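You operate a simulated robot arm through the tools that you are given. There is no shell and no other tool. Be economical: measure what you need, move in short steps, check, and stop when the job is done.

Carry out the task below with a simulated robot arm. There is one attempt and no reset: what you move stays moved.

TASK
Wind off the last green foil and clip the wound tube.
Fine: use the yellow clip; wind on drag; end with the brake on hold and the foil guide back.

Only the result counts: the job must be done as asked and must still hold three seconds after the hand-in. Knocking over, shifting, dropping, spilling or breaking anything else fails it.

THE ROBOT
A 7-joint arm with a two-finger gripper, on a carriage that runs on a rail from [-1287, -93] to [1086, 78] (x, y) and turns from -166 to 166 degrees about z. Base frame: it is fixed where the carriage stands at the start and does not move with it; the origin is on the floor, on the carriage's upright axis, x ahead of it, y to its left, z up. Lengths are in mm, angles in degrees, forces in N, time in s.
Its first joint turns from -149.0 to 149.0 degrees. Places, roughly: blue clip, green clip, yellow clip [2000, 250, 1250]; blue spool [2000, -250, 2000]; brake knob [1800, 0, 1100]; cardboard tube [2000, 0, 1500]; foil guide [2000, -100, 1200]; foil roll [2000, 250, 1500]; foil roll (6x6x5 cm) [2100, 300, 1300]; red spool [2000, -250, 2000]; tall roll [2000, 0, 2000]; thin roll [2000, 0, 1500]; winder wheel [1900, -200, 1100]. Payload 2.45 kg.
The tool frame sits at the grasp point between the pads (the TCP): z along the fingers, y along the line on which they close. The tips reach 26 mm beyond it. The gripper opens to 96 mm. The gripper's body begins 69 mm behind the TCP.
Orientation is that of the tool frame in the base frame, as a unit quaternion [x, y, z, w]. With the fingers straight down and closing along the base's y, the tool's x points along the base's -x, its y along +y and its z along -z.

THE INTERFACE
- The arm moves only by the tool drive_tool. Its argument "increments" is a list of rows, each a list of 7 numbers: the shift along the base's x, y, z in m, then the turn, a rotation vector about the base's x, y, z in degrees, then the gripper command, from -1 (shut) to 1 (fully open), values between in proportion. In form: [[dx, dy, dz, rx, ry, rz, fingers], ...]. A call has 1 to 12 rows; each row shifts and turns the commanded pose from where the row before left it. Rows are played at 5 a second. More than 50 mm and 8.6 degrees between two rows, or a gripper value outside its range, and nothing of the call is played. A pose out of reach is approached as far as the arm can. The call stops where the force on the tool passes 40 N (or 10 N more than at its start, if that is more) or the arm is blocked; 0.2 s more then pass. The fingers move at their own pace and stop on an object; they squeeze with about 33 N. The grip force told is the motor's: it shows also when the fingers shut on nothing. Time passes only in rows, and 0.2 s behind the last, so rows that do not move let the fingers close. The reply holds the time, the measured pose of the TCP, the force on the tool along the base axes, the opening and the grip force, in the units named above and with some noise, with the torque about the TCP (base axes, N m) and any sound that the robot's microphone picked up.
- Cameras (640 x 400 px; columns grow to the right, rows downward): "scene" is now at [43, 174.7, 1660.4]; the picture's right is [0.05, -1.00, 0.00], its down [-0.58, -0.03, -0.82] and it looks along [0.81, 0.04, -0.58] (base axes); focal length 278 px, centre (320, 200). "wrist" rides on the gripper at [82, 3, -98] in the tool frame; the picture's right is [-0.04, 1.00, 0.00], its down [-0.73, -0.03, -0.68] and it looks along [-0.68, -0.03, 0.73] (tool axes); focal length 256 px, centre (320, 200). There is no depth. A picture from a camera that has moved, and an enlarged one, comes with that camera's place and axes in the base frame and with its lens.
- camera(camera): a new picture of that camera. It takes no simulated time.
- lift_body(by): slides the trunk up (or, below 0, down) by that many mm; the arm and the scene camera ride with it, the base frame stays. It gives what a move gives, with no picture.
- roll_base(legs): drives the robot by 1 to 6 legs, each [ahead, left, turn to the left] in mm, mm and degrees, along the robot's own axes; the way and the turn of a leg run together, so that a leg with both is an arc; at most 1500 mm and 180 degrees a leg. The arm and the cameras ride along, it lands a little off, and it stops where it bumps. It keeps to its track: a leg is cut to what the track allows. It gives what a move gives.
- aim_head(pan, tilt): turns the head with the scene camera to pan (to the left, within 155 degrees either way) and tilt (down, from -29 to 69), counted from straight ahead of the robot. It gives what a move gives.
- enlarge(camera, box): a new picture of the part [left, top, right, bottom] of that camera's present view, enlarged. It takes no simulated time.
- hand_in(): hands the job in; it is judged then, once.

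Go step by step. Nothing tells you exact positions but the pictures and the camera data: compare them with the known pose of the tool, close in by small moves and look again before you grip or let go. The budget is 135 turns and 92 pictures, counting those below and the enlarged ones. Unless the task says otherwise, let go and move clear before handing in, and close with one line.

The tools are called after "Emit:" by a JSON object that holds its "name" and its "arguments". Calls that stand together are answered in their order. drive_tool: Moves the arm, as the interface text tells. Its arguments: {"type":"object","properties":{"increments":{"type":"array"}},"required":["increments"]} The other tools are called the same way: lift_body (by) slides the trunk up or down; roll_base (legs) drives the base; aim_head (pan, tilt) turns the head that bears the scene camera; camera (camera) takes a picture; enlarge (camera, box) takes an enlarged picture of a part of a camera's view; hand_in () hands the job in.

At the start:

```text
clock: 0.0
position: [677.4, 183.1, 1213.9]
tool_rot: [0.0, 1.0, 0.0, 0.0]
force: [0.1, -0.7, -0.7]
moment: [0.02, -0.01, -0.03]
opening: 96.2
grip_force: 0.0
trunk travel left (down, up): [-650.0, 60.0]
robot x, y, heading: [-2.9, -1.6, -0.1]
head pan, tilt: [2.6, 35.4]
```

scene: 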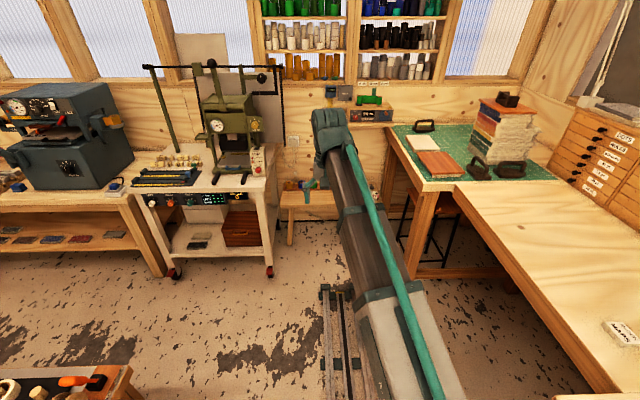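
wrist: 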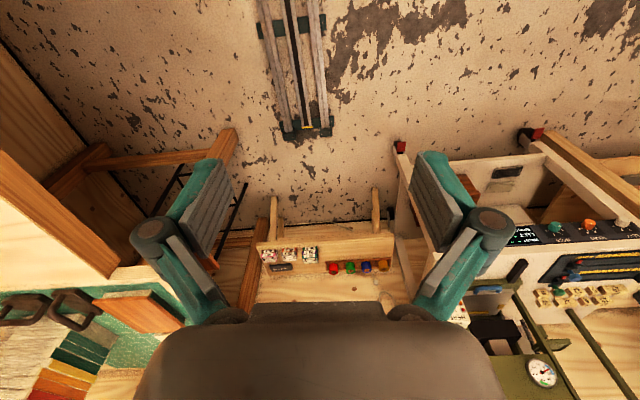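

I see a workshop with a press cart on the left, shelves with spools, and a bench on the right. I'll take a closer look at the machine and shelf areas before moving.

Emit:
{"name": "enlarge", "arguments": {"camera": "scene", "box": [120, 40, 320, 220]}}

Emit:
{"name": "enlarge", "arguments": {"camera": "scene", "box": [300, 60, 460, 200]}}

```text
2.22 times, centred on (220, 130) of scene
camera zoom: at [43.0, 174.7, 1660.4], right [0.05, -1.0, 0.0], down [-0.58, -0.03, -0.82], along [0.81, 0.04, -0.58], focal length 617 px, centre (542, 356)
```

zoom: 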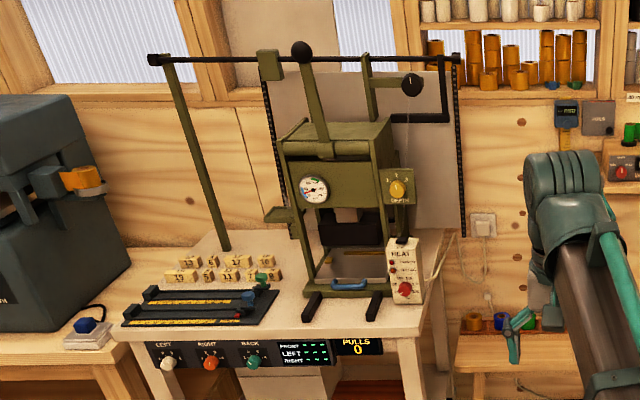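

```text
2.86 times, centred on (380, 130) of scene
camera zoom: at [43.0, 174.7, 1660.4], right [0.05, -1.0, 0.0], down [-0.58, -0.03, -0.82], along [0.81, 0.04, -0.58], focal length 794 px, centre (149, 400)
```

zoom: 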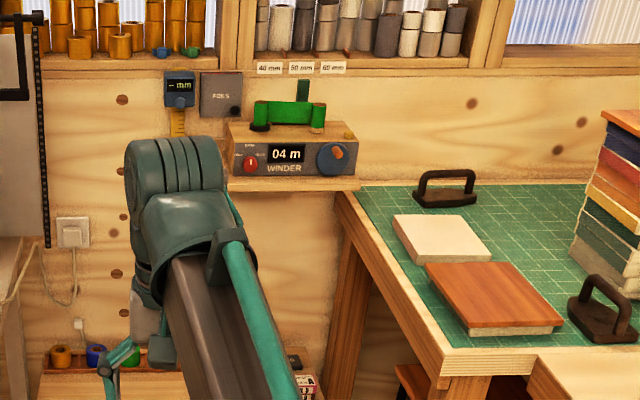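

The winder sits on a wall shelf ahead, half hidden by the arm. I'll drive forward along the rail to see better.

Emit:
{"name": "roll_base", "arguments": {"legs": [[600, 43, 0]]}}

Emit:
{"name": "aim_head", "arguments": {"pan": 0, "tilt": 25}}

Emit:
{"name": "camera", "arguments": {"camera": "scene"}}

Emit:
{"name": "camera", "arguments": {"camera": "wrist"}}

```text
clock: 3.4
position: [1272.6, 229.0, 1214.3]
tool_rot: [-0.004, 1.0, 0.0, 0.0]
force: [0.3, -0.5, 0.2]
moment: [0.01, 0.01, 0.0]
opening: 96.2
grip_force: 0.0
trunk travel left (down, up): [-650.0, 60.0]
robot x, y, heading: [595.4, 43.9, 0.4]
head pan, tilt: [2.6, 35.4]
```

```text
clock: 4.1
position: [1271.8, 227.7, 1214.8]
tool_rot: [-0.002, 1.0, 0.0, 0.0]
force: [0.1, 0.0, -0.1]
moment: [0.0, -0.01, 0.0]
opening: 96.1
grip_force: 0.1
trunk travel left (down, up): [-650.0, 60.0]
robot x, y, heading: [598.2, 43.8, 0.5]
head pan, tilt: [0.0, 25.0]
```

```text
87 pictures are left
camera scene: at [642.0, 213.8, 1676.7], right [0.0, -1.0, 0.0], down [-0.42, 0.0, -0.91], along [0.91, 0.0, -0.42], focal length 278 px, centre (320, 200)
```

scene: 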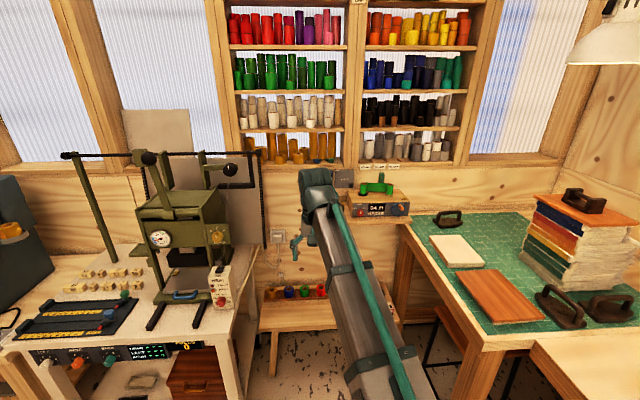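

```text
86 pictures are left
camera wrist: at [1190.2, 233.1, 1312.4], right [0.04, 1.0, 0.0], down [0.73, -0.03, 0.68], along [0.68, -0.02, -0.73], focal length 256 px, centre (320, 200)
```

wrist: 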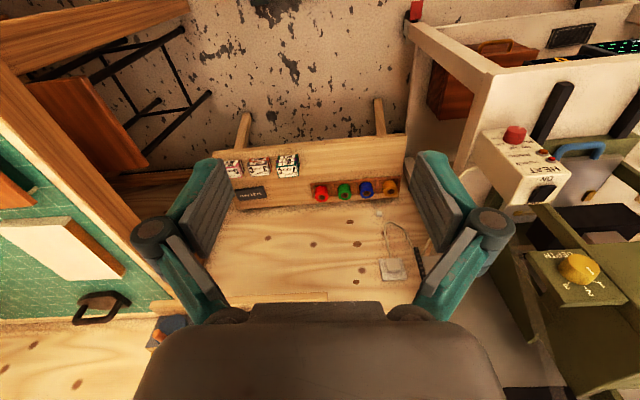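

The winder is clearer now. I'll enlarge it and the low bench.

Emit:
{"name": "enlarge", "arguments": {"camera": "scene", "box": [320, 140, 430, 230]}}

Emit:
{"name": "enlarge", "arguments": {"camera": "wrist", "box": [210, 130, 420, 230]}}

Emit:
{"name": "enlarge", "arguments": {"camera": "scene", "box": [220, 0, 490, 170]}}

```text
4.44 times, centred on (375, 185) of scene
camera zoom: at [642.0, 213.8, 1676.7], right [0.0, -1.0, 0.0], down [-0.42, 0.0, -0.91], along [0.91, 0.0, -0.42], focal length 1235 px, centre (76, 267)
```

zoom: 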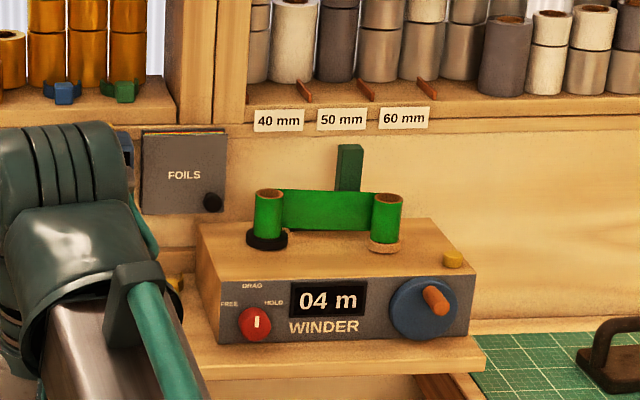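

```text
3.05 times, centred on (315, 180) of wrist
camera zoom: at [1190.2, 233.1, 1312.4], right [0.04, 1.0, 0.0], down [0.73, -0.03, 0.68], along [0.68, -0.02, -0.73], focal length 780 px, centre (335, 261)
```

zoom: 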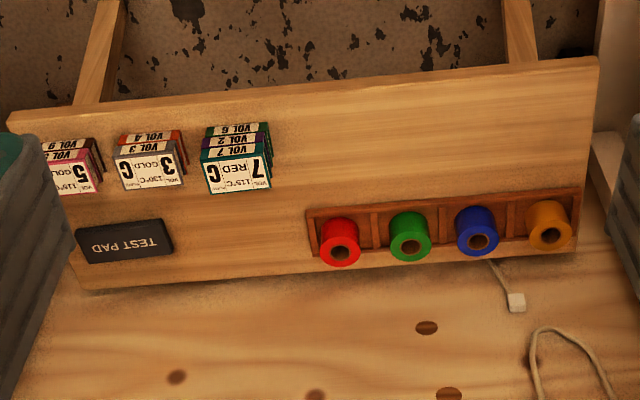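

```text
2.35 times, centred on (355, 85) of scene
camera zoom: at [642.0, 213.8, 1676.7], right [0.0, -1.0, 0.0], down [-0.42, 0.0, -0.91], along [0.91, 0.0, -0.42], focal length 654 px, centre (238, 471)
```

zoom: 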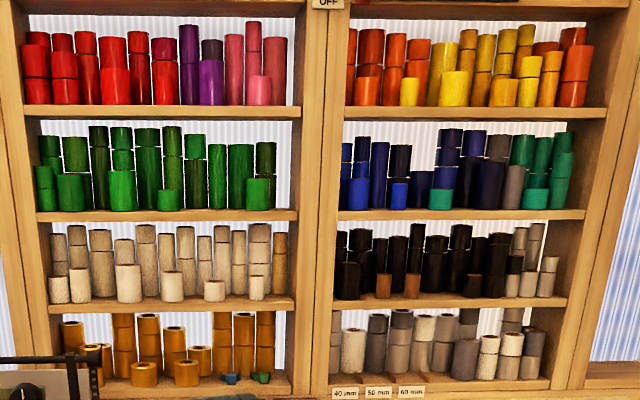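

The brake knob (FREE/DRAG/HOLD), 04 m display and wheel are around x≈1890, y≈+10…−175, z≈1040. I'll move in and look at the shelf for the yellow clip.

Emit:
{"name": "drive_tool", "arguments": {"increments": [[-0.03, 0.04, 0.02, 0, -8, 0, 1], [-0.03, 0.04, 0.02, 0, -8, 0, 1], [-0.03, 0.04, 0.02, 0, -8, 0, 1], [0, 0.04, 0, 0, -8, 0, 1], [0, 0.04, 0, 0, -8, 0, 1], [0, 0.04, 0, 0, -8, 0, 1]]}}

Emit:
{"name": "roll_base", "arguments": {"legs": [[300, 19, 0]]}}

Emit:
{"name": "aim_head", "arguments": {"pan": 0, "tilt": 28}}

Emit:
{"name": "camera", "arguments": {"camera": "scene"}}

Emit:
{"name": "camera", "arguments": {"camera": "wrist"}}

```text
refused: row 1 steps farther than a row can; nothing moved
```

```text
clock: 6.1
position: [1570.7, 249.8, 1214.8]
tool_rot: [-0.002, 1.0, 0.0, 0.0]
force: [0.0, 0.3, -0.6]
moment: [-0.03, 0.02, -0.03]
opening: 96.3
grip_force: 0.1
trunk travel left (down, up): [-650.0, 60.0]
robot x, y, heading: [894.6, 64.3, 0.1]
head pan, tilt: [0.0, 25.0]
```

```text
clock: 6.8
position: [1569.9, 250.3, 1213.5]
tool_rot: [-0.002, 1.0, 0.0, 0.0]
force: [-0.3, -1.2, 0.2]
moment: [0.03, 0.02, -0.01]
opening: 95.9
grip_force: 0.1
trunk travel left (down, up): [-650.0, 60.0]
robot x, y, heading: [891.0, 62.6, -0.0]
head pan, tilt: [0.0, 28.0]
```

```text
82 pictures are left
camera scene: at [938.9, 235.2, 1672.0], right [0.0, -1.0, 0.0], down [-0.47, 0.0, -0.88], along [0.88, 0.0, -0.47], focal length 278 px, centre (320, 200)
```

scene: 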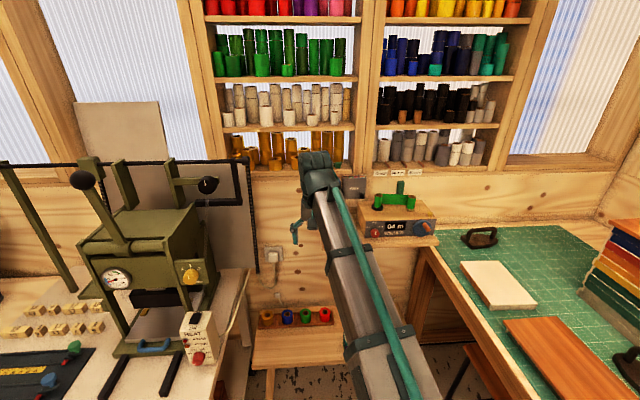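

```text
81 pictures are left
camera wrist: at [1488.1, 253.9, 1312.5], right [0.04, 1.0, 0.0], down [0.73, -0.03, 0.68], along [0.68, -0.03, -0.73], focal length 256 px, centre (320, 200)
```

wrist: 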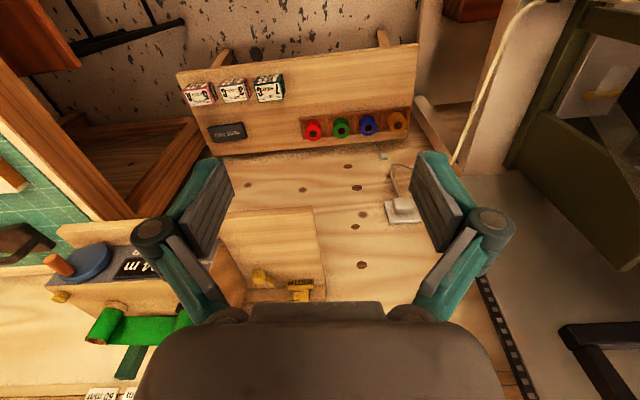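

A yellow clip seems to lie on the shelf left of the winder. I'll lift the hand back and up, pitching it toward horizontal, to clear the view.

Emit:
{"name": "drive_tool", "arguments": {"increments": [[-0.02, 0.03, 0.02, 0, -8, 0, 1], [-0.02, 0.03, 0.02, 0, -8, 0, 1], [-0.02, 0.03, 0.02, 0, -8, 0, 1], [-0.02, 0.03, 0.02, 0, -8, 0, 1], [-0.02, 0.03, 0.02, 0, -8, 0, 1], [-0.02, 0.03, 0.02, 0, -8, 0, 1], [-0.02, 0.03, 0, 0, -8, 0, 1], [-0.02, 0.03, 0, 0, -8, 0, 1], [-0.02, 0, 0, 0, -8, 0, 1], [0, 0, 0, 0, -8, 0, 1], [0, 0, 0, 0, -8, 0, 1]]}}

Emit:
{"name": "camera", "arguments": {"camera": "scene"}}

Emit:
{"name": "camera", "arguments": {"camera": "wrist"}}

```text
clock: 9.2
position: [1389.3, 490.1, 1334.5]
tool_rot: [-0.003, 0.718, 0.0, 0.696]
force: [0.9, 0.1, 0.5]
moment: [0.01, 0.02, -0.03]
opening: 95.8
grip_force: 0.0
trunk travel left (down, up): [-650.0, 60.0]
robot x, y, heading: [893.9, 65.5, 0.3]
head pan, tilt: [0.0, 28.0]
```

```text
80 pictures are left
camera scene: at [938.9, 235.4, 1672.0], right [0.0, -1.0, 0.0], down [-0.47, 0.0, -0.88], along [0.88, 0.0, -0.47], focal length 278 px, centre (320, 200)
```

scene: 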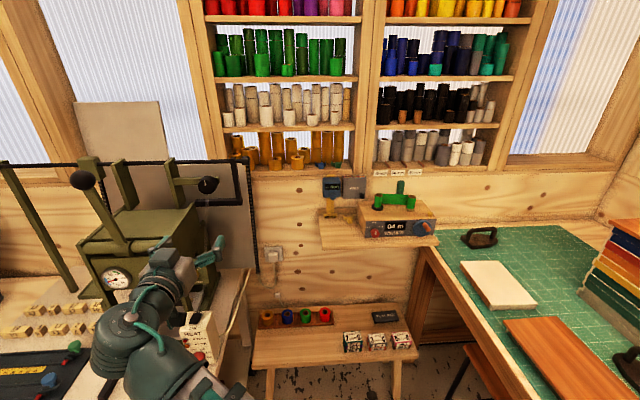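

```text
79 pictures are left
camera wrist: at [1288.9, 494.0, 1256.2], right [0.0, 1.0, 0.04], down [-0.65, -0.03, 0.76], along [0.76, -0.02, 0.65], focal length 256 px, centre (320, 200)
```

wrist: 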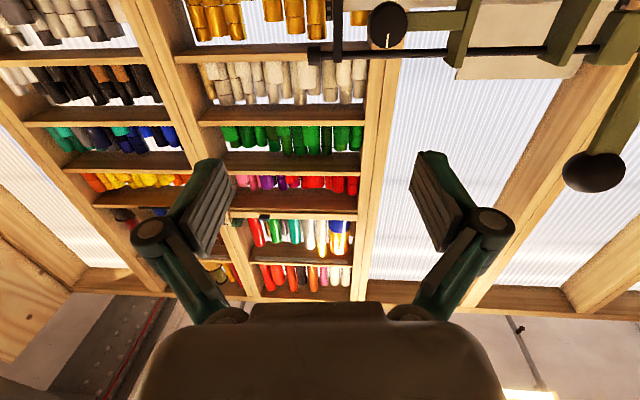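

Hand is out of the way. I'll zoom in on the winder area.

Emit:
{"name": "enlarge", "arguments": {"camera": "scene", "box": [350, 165, 446, 249]}}

Emit:
{"name": "enlarge", "arguments": {"camera": "scene", "box": [300, 145, 380, 260]}}

Emit:
{"name": "enlarge", "arguments": {"camera": "scene", "box": [310, 175, 370, 235]}}

```text
4.76 times, centred on (398, 207) of scene
camera zoom: at [938.9, 235.4, 1672.0], right [0.0, -1.0, 0.0], down [-0.47, 0.0, -0.88], along [0.88, 0.0, -0.47], focal length 1323 px, centre (-51, 167)
```

zoom: 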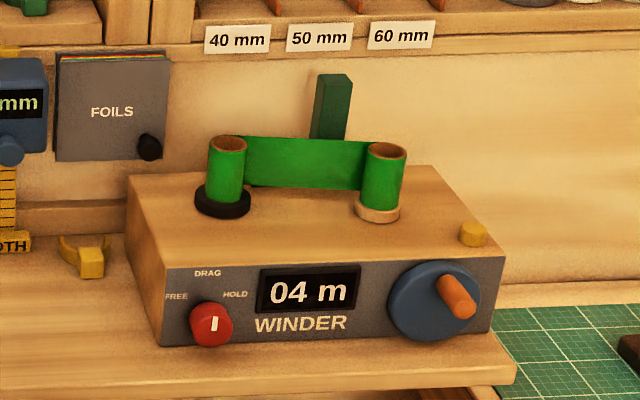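

```text
3.48 times, centred on (340, 202) of scene
camera zoom: at [938.9, 235.4, 1672.0], right [0.0, -1.0, 0.0], down [-0.47, 0.0, -0.88], along [0.88, 0.0, -0.47], focal length 966 px, centre (250, 191)
```

zoom: 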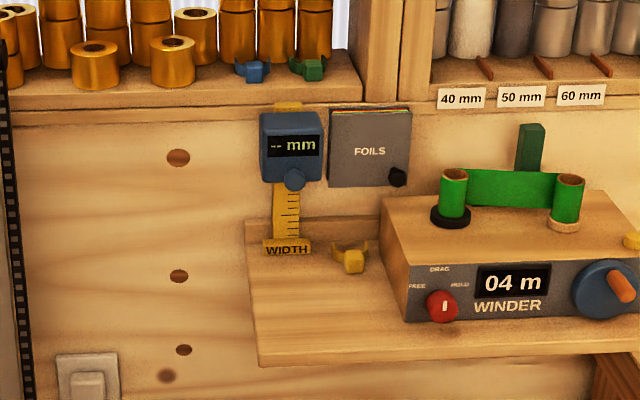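

```text
6.67 times, centred on (340, 205) of scene
camera zoom: at [938.9, 235.4, 1672.0], right [0.0, -1.0, 0.0], down [-0.47, 0.0, -0.88], along [0.88, 0.0, -0.47], focal length 1852 px, centre (187, 167)
```

zoom: 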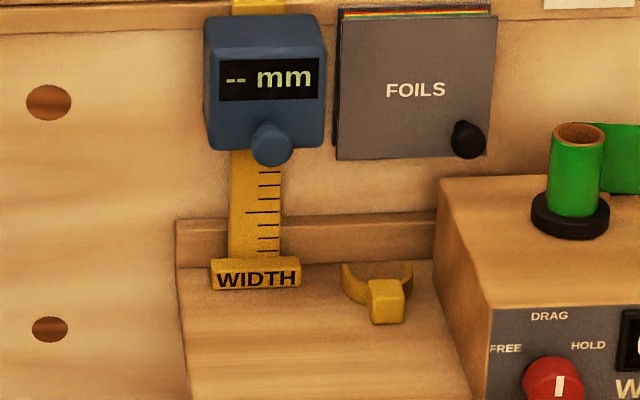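

The yellow clip lies on the shelf at left of the winder, its grip block toward me and its C opening away. I'll roll the hand about its own axis so the wrist camera is above it.

Emit:
{"name": "drive_tool", "arguments": {"increments": [[0, 0, 0, 8.5, 0, 0, 0.3], [0, 0, 0, 8.5, 0, 0, 0.3], [0, 0, 0, 8.5, 0, 0, 0.3], [0, 0, 0, 8.5, 0, 0, 0.3], [0, 0, 0, 8.5, 0, 0, 0.3], [0, 0, 0, 8.5, 0, 0, 0.3], [0, 0, 0, 8.5, 0, 0, 0.3], [0, 0, 0, 8.5, 0, 0, 0.3], [0, 0, 0, 8.5, 0, 0, 0.3], [0, 0, 0, 8.5, 0, 0, 0.3], [0, 0, 0, 5, 0, 0, 0.3]]}}

Emit:
{"name": "drive_tool", "arguments": {"increments": [[0, 0, 0, 8.5, 0, 0, 0.3], [0, 0, 0, 8.5, 0, 0, 0.3], [0, 0, 0, 8.5, 0, 0, 0.3], [0, 0, 0, 8.5, 0, 0, 0.3], [0, 0, 0, 8.5, 0, 0, 0.3], [0, 0, 0, 8.5, 0, 0, 0.3], [0, 0, 0, 8.5, 0, 0, 0.3], [0, 0, 0, 8.5, 0, 0, 0.3], [0, 0, 0, 8.5, 0, 0, 0.3], [0, 0, 0, 8.5, 0, 0, 0.3], [0, 0, 0, 5, 0, 0, 0.3]]}}

Emit:
{"name": "camera", "arguments": {"camera": "wrist"}}

```text
clock: 11.6
position: [1391.1, 489.7, 1334.9]
tool_rot: [0.491, 0.508, 0.508, 0.492]
force: [-0.4, 0.1, -0.3]
moment: [0.0, -0.05, 0.0]
opening: 62.3
grip_force: 0.1
trunk travel left (down, up): [-650.0, 60.0]
robot x, y, heading: [893.0, 67.1, 0.2]
head pan, tilt: [0.0, 28.0]
```

```text
clock: 14.0
position: [1462.5, 182.6, 1504.9]
tool_rot: [0.684, 0.132, 0.717, 0.007]
force: [0.5, 1.0, 0.3]
moment: [0.0, 0.01, 0.03]
opening: 62.4
grip_force: 0.1
out of reach, approached as far as the arm can: row 3, 4, 5, 6, 7, 8, 9, 10, 11
trunk travel left (down, up): [-650.0, 60.0]
robot x, y, heading: [894.4, 62.1, 0.1]
head pan, tilt: [0.0, 28.0]
```

```text
75 pictures are left
camera wrist: at [1360.9, 178.7, 1581.8], right [0.17, -0.97, 0.16], down [-0.63, -0.23, -0.74], along [0.76, 0.03, -0.65], focal length 256 px, centre (320, 200)
```

wrist: 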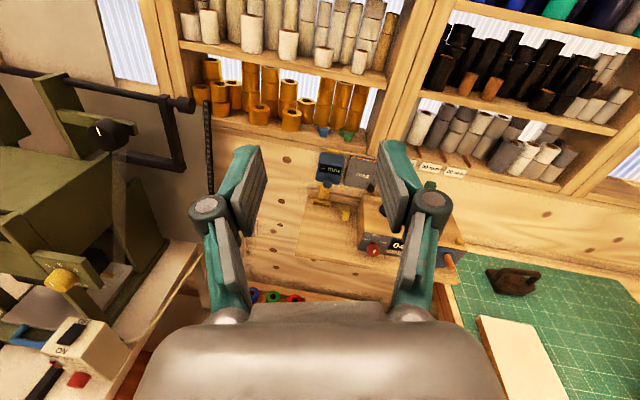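

The camera is above the hand now, though the arm ended a little off the commanded pose. I'll check with a null row.

Emit:
{"name": "drive_tool", "arguments": {"increments": [[0, -0.02, 0, 0, 0, 0, 0.3]]}}

```text
clock: 14.4
position: [1464.2, 162.7, 1503.0]
tool_rot: [0.685, 0.124, 0.718, 0.009]
force: [0.3, 0.8, -0.2]
moment: [-0.01, -0.02, -0.03]
opening: 62.5
grip_force: 0.0
out of reach, approached as far as the arm can: row 1
trunk travel left (down, up): [-650.0, 60.0]
robot x, y, heading: [895.6, 64.8, 0.0]
head pan, tilt: [0.0, 28.0]
```

The display is at about (1833, −56, 1080), the box top at z≈1108 and the clip block near (1930, 109, 1050). I'll level the hand and approach in front of the winder.

Emit:
{"name": "drive_tool", "arguments": {"increments": [[0.02, -0.04, -0.02, 2.7, 0.7, -2.3, 0.3], [0.02, -0.04, -0.02, 2.7, 0.7, -2.3, 0.3], [0.02, -0.04, -0.02, 2.7, 0.7, -2.3, 0.3], [0.02, -0.03, -0.03, 2.7, 0.7, -2.3, 0.3], [0.02, -0.02, -0.04, 0, 0, 0, 0.3], [0.02, 0, -0.04, 0, 0, 0, 0.3]]}}

Emit:
{"name": "camera", "arguments": {"camera": "wrist"}}

```text
clock: 15.8
position: [1586.0, -5.5, 1330.3]
tool_rot: [0.708, 0.001, 0.706, 0.0]
force: [0.8, 0.7, 0.6]
moment: [0.04, -0.01, 0.01]
opening: 62.1
grip_force: 0.1
trunk travel left (down, up): [-650.0, 60.0]
robot x, y, heading: [896.1, 64.4, 0.3]
head pan, tilt: [0.0, 28.0]
```

```text
74 pictures are left
camera wrist: at [1488.1, -8.1, 1411.8], right [0.0, -1.0, -0.04], down [-0.68, 0.03, -0.73], along [0.73, 0.03, -0.68], focal length 256 px, centre (320, 200)
```

wrist: 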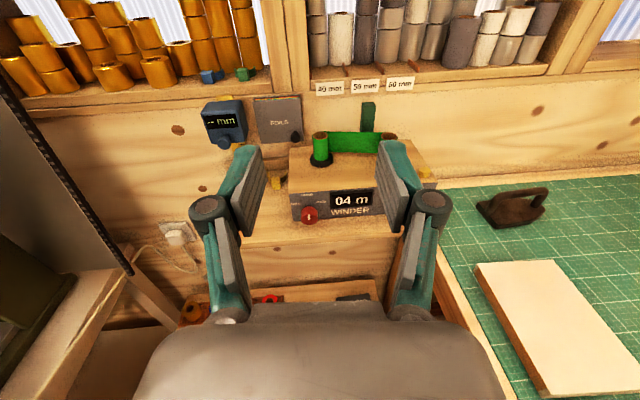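

Orientation is right. I'll move to look over the winder from above at the guide.

Emit:
{"name": "drive_tool", "arguments": {"increments": [[0.03, -0.02, 0.03, 0, 0, 0, 1], [0.03, -0.02, 0.03, 0, 0, 0, 1], [0.03, -0.02, 0.03, 0, 0, 0, 1]]}}

Emit:
{"name": "enlarge", "arguments": {"camera": "wrist", "box": [200, 100, 440, 290]}}

```text
clock: 16.6
position: [1677.8, -65.8, 1420.2]
tool_rot: [0.708, 0.0, 0.706, 0.0]
force: [-0.1, 0.7, -0.3]
moment: [0.03, -0.06, 0.0]
opening: 96.0
grip_force: 0.0
trunk travel left (down, up): [-650.0, 60.0]
robot x, y, heading: [894.3, 65.8, 0.1]
head pan, tilt: [0.0, 28.0]
```

```text
2.11 times, centred on (320, 195) of wrist
camera zoom: at [1579.4, -68.7, 1502.7], right [0.0, -1.0, -0.04], down [-0.68, 0.03, -0.73], along [0.73, 0.03, -0.68], focal length 539 px, centre (320, 210)
```

zoom: 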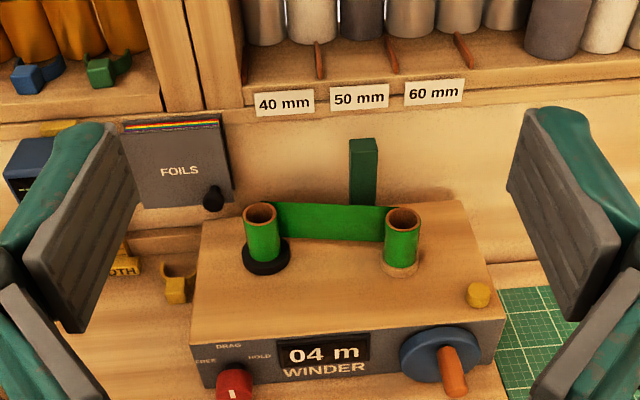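

The guide is the dark green post near (2000, −100), top z≈1194. I'll look from more directly above to see how it relates to the foil strip.

Emit:
{"name": "drive_tool", "arguments": {"increments": [[0.03, -0.007, 0.02, 0, 8, 0, 1], [0.03, -0.007, 0.02, 0, 8, 0, 1], [0.03, -0.007, 0.02, 0, 8, 0, 1], [0.03, -0.007, 0.02, 0, 8, 0, 1]]}}

Emit:
{"name": "enlarge", "arguments": {"camera": "wrist", "box": [200, 60, 440, 210]}}

```text
clock: 17.6
position: [1796.8, -94.2, 1502.8]
tool_rot: [0.876, 0.0, 0.482, 0.001]
force: [-1.0, -0.4, -0.5]
moment: [0.01, -0.01, 0.01]
opening: 95.7
grip_force: 0.1
trunk travel left (down, up): [-650.0, 60.0]
robot x, y, heading: [894.9, 67.2, 0.4]
head pan, tilt: [0.0, 28.0]
```

```text
2.67 times, centred on (320, 135) of wrist
camera zoom: at [1757.9, -97.0, 1623.7], right [-0.02, -1.0, -0.03], down [-0.97, 0.03, -0.26], along [0.26, 0.03, -0.97], focal length 683 px, centre (320, 373)
```

zoom: 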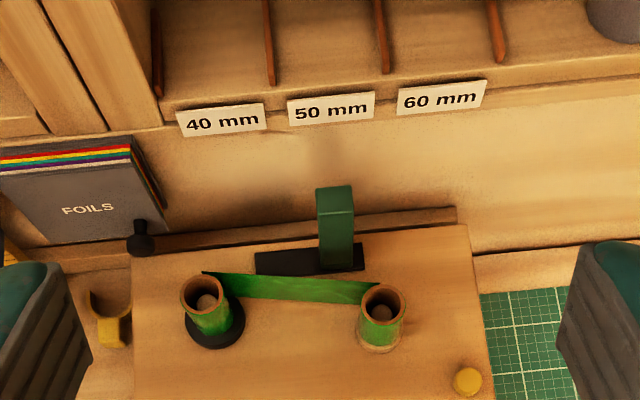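

The guide post stands on a dark track behind the strip. I'll zoom in on it.

Emit:
{"name": "enlarge", "arguments": {"camera": "wrist", "box": [260, 115, 360, 205]}}

```text
4.44 times, centred on (310, 160) of wrist
camera zoom: at [1757.9, -97.0, 1623.7], right [-0.02, -1.0, -0.03], down [-0.97, 0.03, -0.26], along [0.26, 0.03, -0.97], focal length 1138 px, centre (364, 378)
```

zoom: 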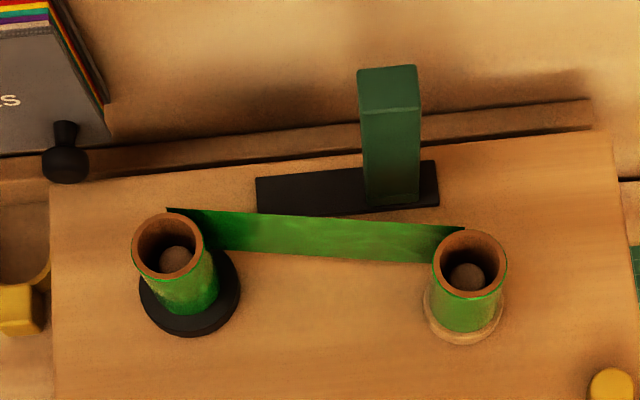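

The guide slides on a short track; it will be watched while winding. The knob already points to DRAG. Next I level the hand and descend in front of the wheel near (1842, −155, 1078).

Emit:
{"name": "drive_tool", "arguments": {"increments": [[-0.04, 0, -0.02, 0, -8, 0, 1], [-0.04, -0.02, -0.03, 0, -8, 0, 1], [-0.04, -0.02, -0.02, 0, -8, 0, 1], [-0.02, -0.02, -0.04, 0, -8, 0, 0.3], [0, -0.01, -0.048, 0, 0, 4, 0.2], [0, 0, -0.049, 0, 0, 0, 0], [0, 0, -0.049, 0, 0, 0, 0], [0, 0, -0.049, 0, 0, 0, 0], [0, 0, -0.049, 0, 0, 0, 0], [0, 0, -0.049, 0, 0, 0, 0]]}}

Emit:
{"name": "camera", "arguments": {"camera": "wrist"}}

Emit:
{"name": "camera", "arguments": {"camera": "scene"}}

```text
refused: row 2 steps farther than a row can; nothing moved
```

```text
70 pictures are left
camera wrist: at [1757.9, -97.0, 1623.7], right [-0.02, -1.0, -0.03], down [-0.97, 0.03, -0.26], along [0.26, 0.03, -0.97], focal length 256 px, centre (320, 200)
```

wrist: 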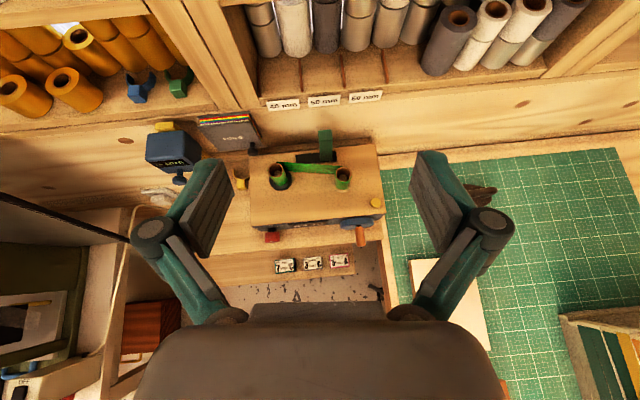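

```text
69 pictures are left
camera scene: at [939.6, 235.1, 1671.9], right [0.0, -1.0, 0.0], down [-0.47, 0.0, -0.88], along [0.88, 0.0, -0.47], focal length 278 px, centre (320, 200)
```

scene: 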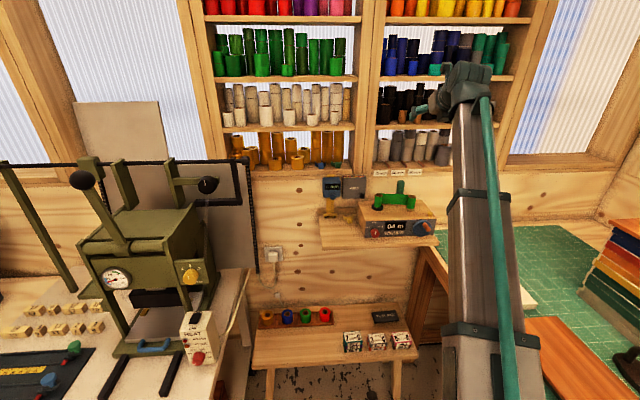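

Same plan with shorter steps.

Emit:
{"name": "drive_tool", "arguments": {"increments": [[-0.04, 0, -0.02, 0, -8, 0, 1], [-0.035, -0.02, -0.02, 0, -8, 0, 1], [-0.035, -0.02, -0.02, 0, -8, 0, 1], [-0.02, -0.02, -0.035, 0, -8, 0, 0.3], [0, -0.01, -0.048, 0, 0, 4, 0.2], [0, 0, -0.049, 0, 0, 0, 0], [0, 0, -0.049, 0, 0, 0, 0], [0, 0, -0.049, 0, 0, 0, 0], [0, 0, -0.049, 0, 0, 0, 0], [0, 0, -0.049, 0, 0, 0, 0]]}}

Emit:
{"name": "camera", "arguments": {"camera": "wrist"}}

Emit:
{"name": "camera", "arguments": {"camera": "scene"}}

```text
clock: 19.8
position: [1665.2, -163.8, 1112.3]
tool_rot: [0.708, 0.024, 0.706, -0.023]
force: [-0.4, -0.4, 0.4]
moment: [0.02, 0.0, 0.0]
opening: 48.1
grip_force: 0.0
trunk travel left (down, up): [-650.0, 60.0]
robot x, y, heading: [890.9, 67.4, 0.3]
head pan, tilt: [0.0, 28.0]
```

```text
68 pictures are left
camera wrist: at [1566.6, -173.1, 1195.2], right [0.07, -1.0, -0.04], down [-0.68, -0.02, -0.73], along [0.73, 0.08, -0.68], focal length 256 px, centre (320, 200)
```

wrist: 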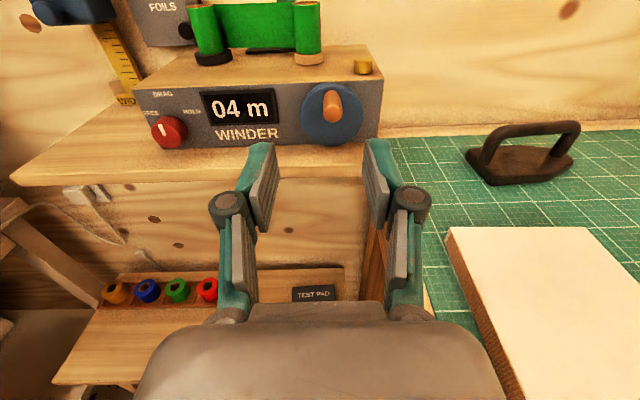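

```text
67 pictures are left
camera scene: at [939.1, 235.1, 1672.0], right [0.0, -1.0, 0.0], down [-0.47, 0.0, -0.88], along [0.88, 0.0, -0.47], focal length 278 px, centre (320, 200)
```

scene: 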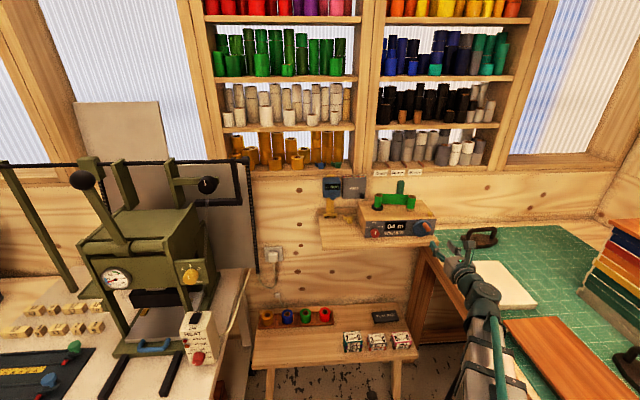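

Peg is near the top of the wheel at about (1805–1835, −163, 1090), wheel centre about (−162, 1073). I'll approach and look again.

Emit:
{"name": "drive_tool", "arguments": {"increments": [[0.035, 0, -0.01, 0, 0, 0, 0], [0.04, 0, -0.01, 0, 0, 0, 0], [0.025, 0, 0, 0, 0, 0, 0]]}}

Emit:
{"name": "camera", "arguments": {"camera": "wrist"}}

Emit:
{"name": "enlarge", "arguments": {"camera": "scene", "box": [360, 190, 480, 265]}}

```text
clock: 20.6
position: [1762.4, -164.9, 1092.0]
tool_rot: [0.708, 0.025, 0.705, -0.024]
force: [-0.2, -0.3, 0.3]
moment: [0.01, -0.02, -0.01]
opening: 47.8
grip_force: 0.1
trunk travel left (down, up): [-650.0, 60.0]
robot x, y, heading: [894.7, 63.9, 0.1]
head pan, tilt: [0.0, 28.0]
```

```text
66 pictures are left
camera wrist: at [1666.5, -173.7, 1174.2], right [0.07, -1.0, -0.04], down [-0.68, -0.02, -0.73], along [0.73, 0.08, -0.68], focal length 256 px, centre (320, 200)
```

wrist: 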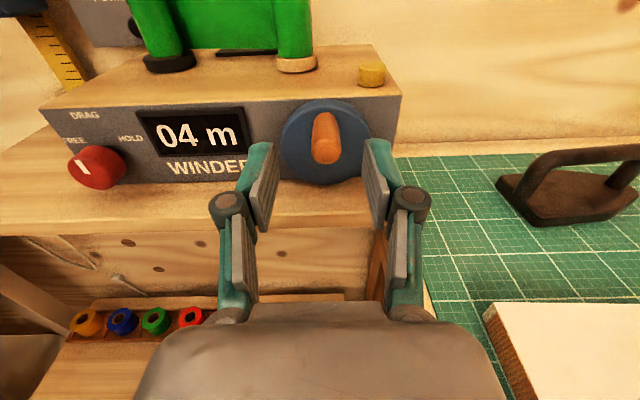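

```text
5.33 times, centred on (420, 228) of scene
camera zoom: at [939.1, 235.2, 1671.9], right [0.0, -1.0, 0.0], down [-0.47, 0.0, -0.88], along [0.88, 0.0, -0.47], focal length 1482 px, centre (-213, 53)
```

zoom: 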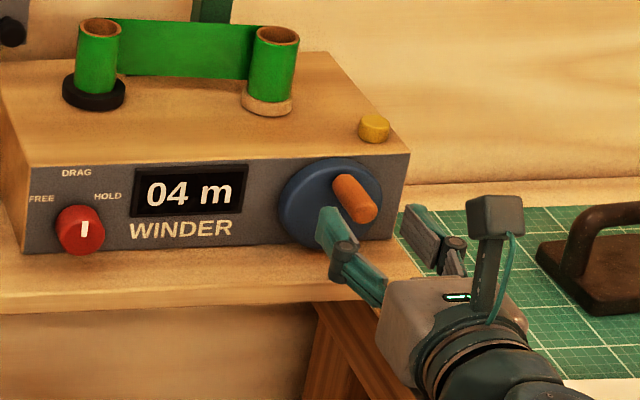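

Peg tip is about at x 1797, peg centre (−162, 1094). I'll slide the fingers over it and close.

Emit:
{"name": "drive_tool", "arguments": {"increments": [[0.02, 0.002, 0.002, 0, 0, 0, 0], [0.019, 0.001, 0, 0, 0, 0, 0], [0, 0, 0, 0, 0, 0, -1], [0, 0, 0, 0, 0, 0, -1], [0, 0, 0, 0, 0, 0, -1]]}}

Emit:
{"name": "camera", "arguments": {"camera": "wrist"}}

```text
clock: 21.8
position: [1804.2, -160.3, 1095.4]
tool_rot: [0.708, 0.025, 0.705, -0.024]
force: [2.5, 1.5, -0.3]
moment: [-0.02, 0.03, -0.02]
opening: 18.6
grip_force: 43.3
trunk travel left (down, up): [-650.0, 60.0]
robot x, y, heading: [892.9, 66.9, 0.0]
head pan, tilt: [0.0, 28.0]
```

```text
64 pictures are left
camera wrist: at [1705.6, -169.8, 1177.0], right [0.07, -1.0, -0.04], down [-0.68, -0.02, -0.73], along [0.73, 0.08, -0.68], focal length 256 px, centre (320, 200)
```

wrist: 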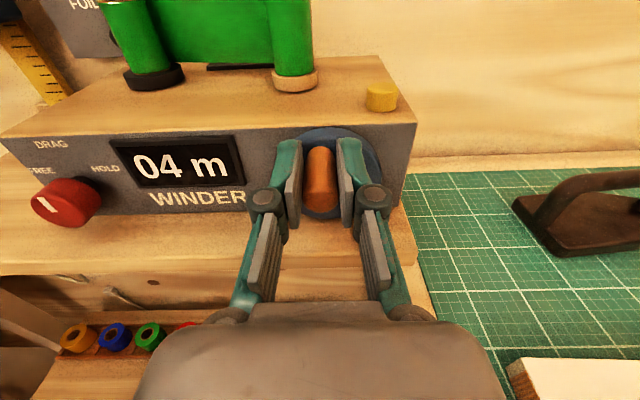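

The peg is gripped. I'll try a quarter turn clockwise with radius ~20 mm and watch the forces and display.

Emit:
{"name": "drive_tool", "arguments": {"increments": [[0, -0.01, -0.0027, 0, 0, 0, -1], [0, -0.0073, -0.0073, 0, 0, 0, -1], [0, -0.0027, -0.01, 0, 0, 0, -1]]}}

Emit:
{"name": "camera", "arguments": {"camera": "wrist"}}

```text
clock: 22.4
position: [1804.6, -180.8, 1090.5]
tool_rot: [0.707, 0.02, 0.707, -0.022]
force: [1.4, -4.0, 5.2]
moment: [-0.12, 1.14, -0.18]
opening: 18.6
grip_force: 44.2
trunk travel left (down, up): [-650.0, 60.0]
robot x, y, heading: [896.5, 63.5, 0.2]
head pan, tilt: [0.0, 28.0]
stopped in row 2: the force on the tool passed its limit at 41 N (the readings are from after the stop); the commanded pose is now the measured one
```

```text
63 pictures are left
camera wrist: at [1706.6, -190.2, 1171.1], right [0.06, -1.0, -0.04], down [-0.68, -0.01, -0.73], along [0.73, 0.07, -0.68], focal length 256 px, centre (320, 200)
```

wrist: 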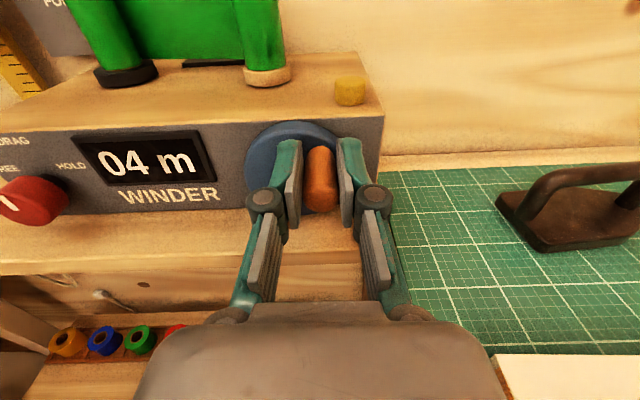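

The wheel turned about 40° clockwise; the radius appears larger than 20. I'll take smaller steps to find the circle.

Emit:
{"name": "drive_tool", "arguments": {"increments": [[0, -0.004, -0.004, 0, 0, 0, -1], [0, -0.002, -0.005, 0, 0, 0, -1]]}}

```text
clock: 23.0
position: [1805.2, -189.4, 1080.2]
tool_rot: [0.707, 0.019, 0.707, -0.022]
force: [5.2, -9.7, 5.2]
moment: [-0.03, -0.74, -0.2]
opening: 18.5
grip_force: 43.8
trunk travel left (down, up): [-650.0, 60.0]
robot x, y, heading: [893.4, 63.4, 0.1]
head pan, tilt: [0.0, 28.0]
```

Fitting the points gives a centre about (−164.6, 1068.3) and radius 27.4. Continue along that circle to the bottom.

Emit:
{"name": "drive_tool", "arguments": {"increments": [[0, -0.0026, -0.0119, 0, 0, 0, -1], [0, 0.0037, -0.0137, 0, 0, 0, -1], [0, 0.01, -0.01, 0, 0, 0, -1], [0, 0.0137, -0.0037, 0, 0, 0, -1]]}}

Emit:
{"name": "enlarge", "arguments": {"camera": "scene", "box": [350, 165, 470, 255]}}

```text
clock: 24.0
position: [1803.8, -159.9, 1043.6]
tool_rot: [0.705, 0.023, 0.708, -0.025]
force: [-11.3, -2.2, 6.3]
moment: [0.03, -0.18, 0.16]
opening: 18.3
grip_force: 43.0
trunk travel left (down, up): [-650.0, 60.0]
robot x, y, heading: [893.1, 66.1, 0.1]
head pan, tilt: [0.0, 28.0]
```

```text
4.44 times, centred on (410, 210) of scene
camera zoom: at [937.0, 235.4, 1672.2], right [0.0, -1.0, 0.0], down [-0.47, 0.0, -0.88], along [0.88, 0.0, -0.47], focal length 1235 px, centre (-80, 156)
```

zoom: 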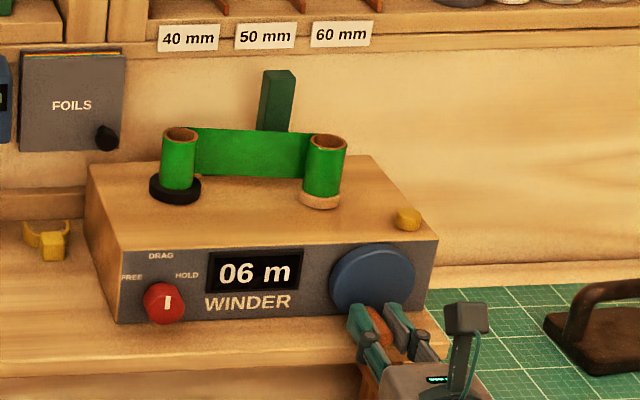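

The display went to 06 m, and the right tube looks slightly thicker, so it may count wound metres. I'll wind one more full turn clockwise and compare.

Emit:
{"name": "drive_tool", "arguments": {"increments": [[0, 0.0137, 0.0037, 0, 0, 0, -1], [0, 0.01, 0.01, 0, 0, 0, -1], [0, 0.0037, 0.0137, 0, 0, 0, -1], [0, -0.0037, 0.0137, 0, 0, 0, -1], [0, -0.01, 0.01, 0, 0, 0, -1], [0, -0.0137, 0.0037, 0, 0, 0, -1], [0, -0.0137, -0.0037, 0, 0, 0, -1], [0, -0.01, -0.01, 0, 0, 0, -1], [0, -0.0037, -0.0137, 0, 0, 0, -1], [0, 0.0037, -0.0137, 0, 0, 0, -1], [0, 0.01, -0.01, 0, 0, 0, -1], [0, 0.0137, -0.0037, 0, 0, 0, -1]]}}

Emit:
{"name": "enlarge", "arguments": {"camera": "scene", "box": [350, 165, 470, 255]}}

```text
clock: 26.6
position: [1805.4, -159.1, 1044.0]
tool_rot: [0.705, 0.023, 0.709, -0.026]
force: [3.7, -2.8, 15.6]
moment: [0.02, -0.6, 0.22]
opening: 18.2
grip_force: 43.7
trunk travel left (down, up): [-650.0, 60.0]
robot x, y, heading: [895.9, 60.3, 0.3]
head pan, tilt: [0.0, 28.0]
```

```text
4.44 times, centred on (410, 210) of scene
camera zoom: at [938.0, 235.3, 1672.4], right [0.0, -1.0, 0.0], down [-0.47, 0.0, -0.88], along [0.88, 0.0, -0.47], focal length 1235 px, centre (-80, 156)
```

zoom: 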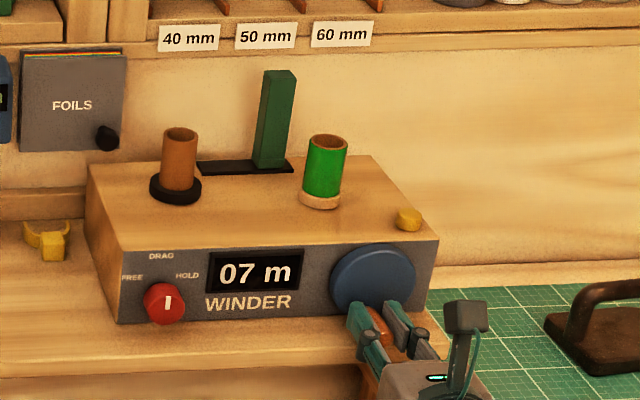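

The foil is fully wound: the left spindle is bare and the right tube carries it all (07 m). I'll release the peg and back off.

Emit:
{"name": "drive_tool", "arguments": {"increments": [[0, 0, 0.002, 0, 0, 0, -0.3], [0, 0, 0, 0, 0, 0, -0.2], [-0.02, 0, 0, 0, 0, 0, -0.2], [-0.045, 0, 0.005, 0, 0, 0, -0.2], [-0.04, 0.02, 0.02, 0, 0, 0, 0], [0, 0.03, 0.03, 0, 0, 0, 0]]}}

Emit:
{"name": "camera", "arguments": {"camera": "wrist"}}

```text
clock: 28.0
position: [1701.5, -110.2, 1096.1]
tool_rot: [0.707, 0.021, 0.707, -0.024]
force: [0.1, 0.1, 0.7]
moment: [-0.03, -0.01, 0.01]
opening: 48.0
grip_force: 0.0
trunk travel left (down, up): [-650.0, 60.0]
robot x, y, heading: [893.7, 63.2, 0.1]
head pan, tilt: [0.0, 28.0]
```

```text
60 pictures are left
camera wrist: at [1602.9, -119.4, 1178.2], right [0.06, -1.0, -0.04], down [-0.68, -0.01, -0.73], along [0.73, 0.07, -0.68], focal length 256 px, centre (320, 200)
```

wrist: 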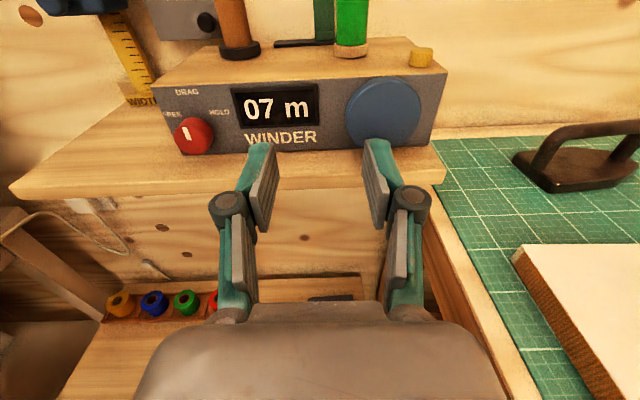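

Next the brake knob: roughly (1812, 20, 1065). Moving in front of it.

Emit:
{"name": "drive_tool", "arguments": {"increments": [[0, 0.045, -0.01, 0, 0, 0, 0.2], [0, 0.045, -0.01, 0, 0, 0, 0.2], [0.03, 0.038, -0.005, 0, 0, 0, 0.2]]}}

Emit:
{"name": "camera", "arguments": {"camera": "wrist"}}

Emit:
{"name": "enlarge", "arguments": {"camera": "scene", "box": [330, 165, 450, 255]}}

```text
clock: 28.8
position: [1732.6, 15.5, 1069.6]
tool_rot: [0.707, 0.02, 0.707, -0.022]
force: [-0.3, -0.1, -0.2]
moment: [0.0, 0.03, 0.0]
opening: 57.8
grip_force: 0.0
trunk travel left (down, up): [-650.0, 60.0]
robot x, y, heading: [891.4, 59.7, 0.3]
head pan, tilt: [0.0, 28.0]
```

```text
59 pictures are left
camera wrist: at [1634.5, 7.1, 1151.4], right [0.06, -1.0, -0.04], down [-0.68, -0.01, -0.73], along [0.73, 0.07, -0.68], focal length 256 px, centre (320, 200)
```

wrist: 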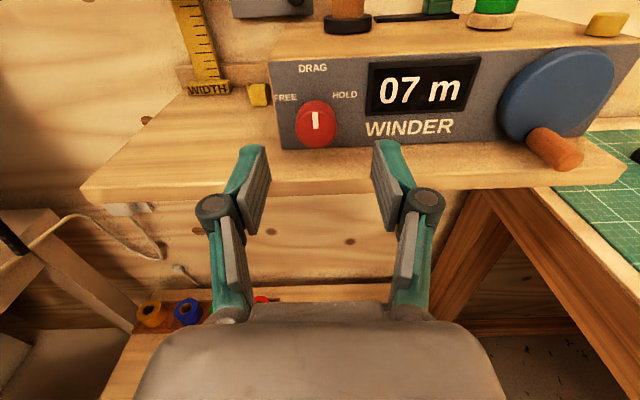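

```text
4.44 times, centred on (390, 210) of scene
camera zoom: at [939.9, 235.2, 1671.9], right [0.0, -1.0, 0.0], down [-0.47, 0.0, -0.88], along [0.88, 0.0, -0.47], focal length 1235 px, centre (9, 156)
```

zoom: 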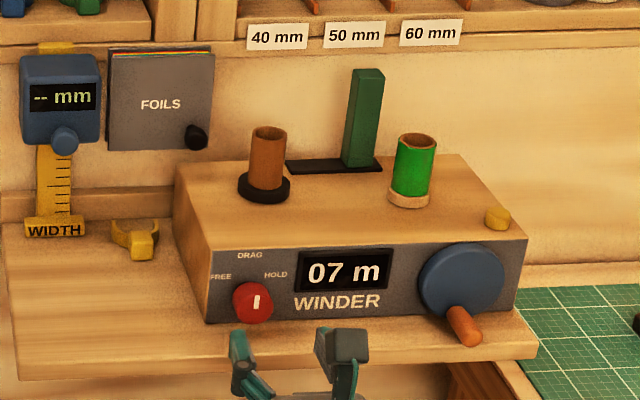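

Knob centre is about (1807, 22, 1067). I'll advance and grip it.

Emit:
{"name": "drive_tool", "arguments": {"increments": [[0.03, 0.004, -0.002, 0, 0, 0, 0.2], [0.03, 0.003, 0, 0, 0, 0, 0.2]]}}

Emit:
{"name": "camera", "arguments": {"camera": "wrist"}}

```text
clock: 29.4
position: [1791.2, 23.0, 1068.7]
tool_rot: [0.707, 0.021, 0.707, -0.024]
force: [0.8, 0.0, -0.9]
moment: [-0.01, 0.0, 0.01]
opening: 57.5
grip_force: 0.0
trunk travel left (down, up): [-650.0, 60.0]
robot x, y, heading: [893.2, 60.6, 0.3]
head pan, tilt: [0.0, 28.0]
```

```text
57 pictures are left
camera wrist: at [1693.7, 14.7, 1149.1], right [0.06, -1.0, -0.04], down [-0.68, -0.01, -0.73], along [0.73, 0.07, -0.68], focal length 256 px, centre (320, 200)
```

wrist: 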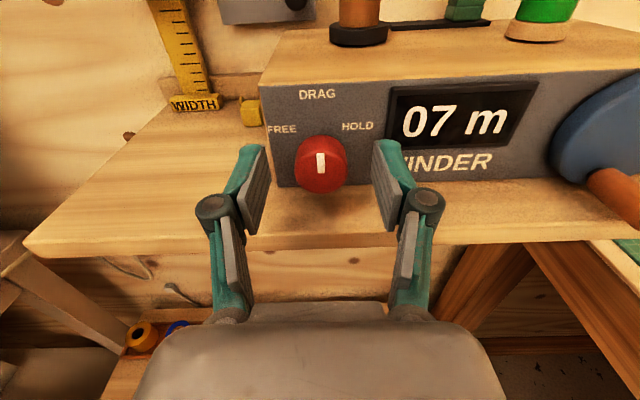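

Lateral alignment is good. I'll go 4 mm lower, 8 mm in, and close.

Emit:
{"name": "drive_tool", "arguments": {"increments": [[0.004, 0, -0.004, 0, 0, 0, 0.2], [0.005, 0, 0, 0, 0, 0, 0.2], [0, 0, 0, 0, 0, 0, -1], [0, 0, 0, 0, 0, 0, -1], [0, 0, 0, 0, 0, 0, -1]]}}

Emit:
{"name": "camera", "arguments": {"camera": "wrist"}}

```text
clock: 30.6
position: [1799.1, 23.1, 1066.8]
tool_rot: [0.707, 0.022, 0.707, -0.023]
force: [1.4, 1.3, -0.1]
moment: [0.03, 0.02, 0.11]
opening: 31.5
grip_force: 44.7
trunk travel left (down, up): [-650.0, 60.0]
robot x, y, heading: [893.0, 66.2, 0.3]
head pan, tilt: [0.0, 28.0]
```

```text
56 pictures are left
camera wrist: at [1701.3, 14.8, 1147.5], right [0.06, -1.0, -0.04], down [-0.68, -0.01, -0.73], along [0.73, 0.07, -0.68], focal length 256 px, centre (320, 200)
```

wrist: 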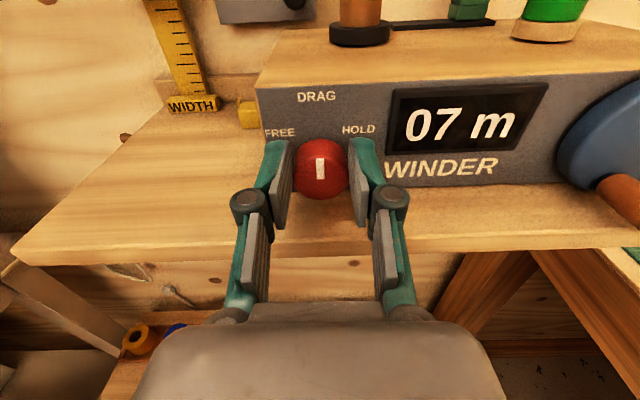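

The knob is held. Turning it 45° clockwise toward HOLD.

Emit:
{"name": "drive_tool", "arguments": {"increments": [[0, 0, 0, 7.5, 0.4, 0, -1], [0, 0, 0, 7.5, 0.4, 0, -1], [0, 0, 0, 7.5, 0.4, 0, -1], [0, 0, 0, 7.5, 0.4, 0, -1], [0, 0, 0, 7.5, 0.4, 0, -1], [0, 0, 0, 7.5, 0.4, 0, -1]]}}

Emit:
{"name": "camera", "arguments": {"camera": "wrist"}}

Emit:
{"name": "enlarge", "arguments": {"camera": "scene", "box": [350, 205, 410, 250]}}

```text
clock: 32.0
position: [1800.5, 16.7, 1062.6]
tool_rot: [0.659, -0.259, 0.645, -0.288]
force: [-9.6, -29.3, -22.3]
moment: [-0.41, 0.69, -0.24]
opening: 31.9
grip_force: 44.7
trunk travel left (down, up): [-650.0, 60.0]
robot x, y, heading: [892.9, 69.6, 0.3]
head pan, tilt: [0.0, 28.0]
```

```text
55 pictures are left
camera wrist: at [1704.5, -47.4, 1118.2], right [0.03, -0.67, -0.74], down [-0.71, 0.51, -0.49], along [0.71, 0.54, -0.46], focal length 256 px, centre (320, 200)
```

wrist: 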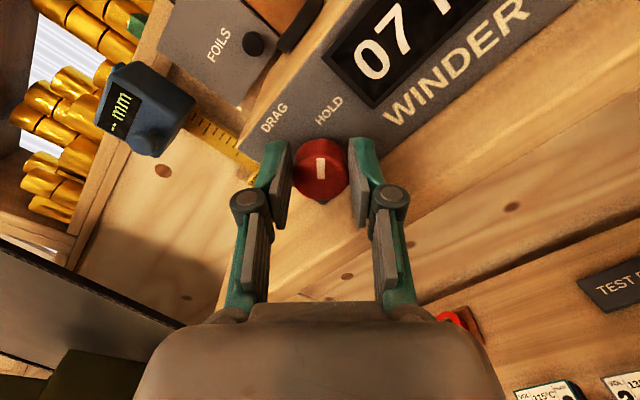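

```text
8.89 times, centred on (380, 228) of scene
camera zoom: at [941.0, 231.2, 1672.1], right [0.0, -1.0, 0.0], down [-0.47, 0.0, -0.88], along [0.88, 0.0, -0.47], focal length 2470 px, centre (-213, -44)
```

zoom: 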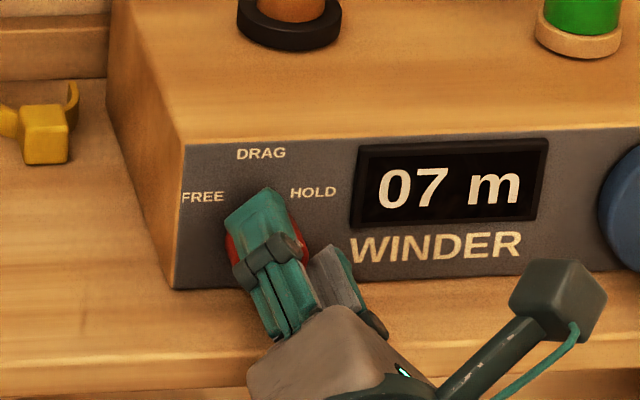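

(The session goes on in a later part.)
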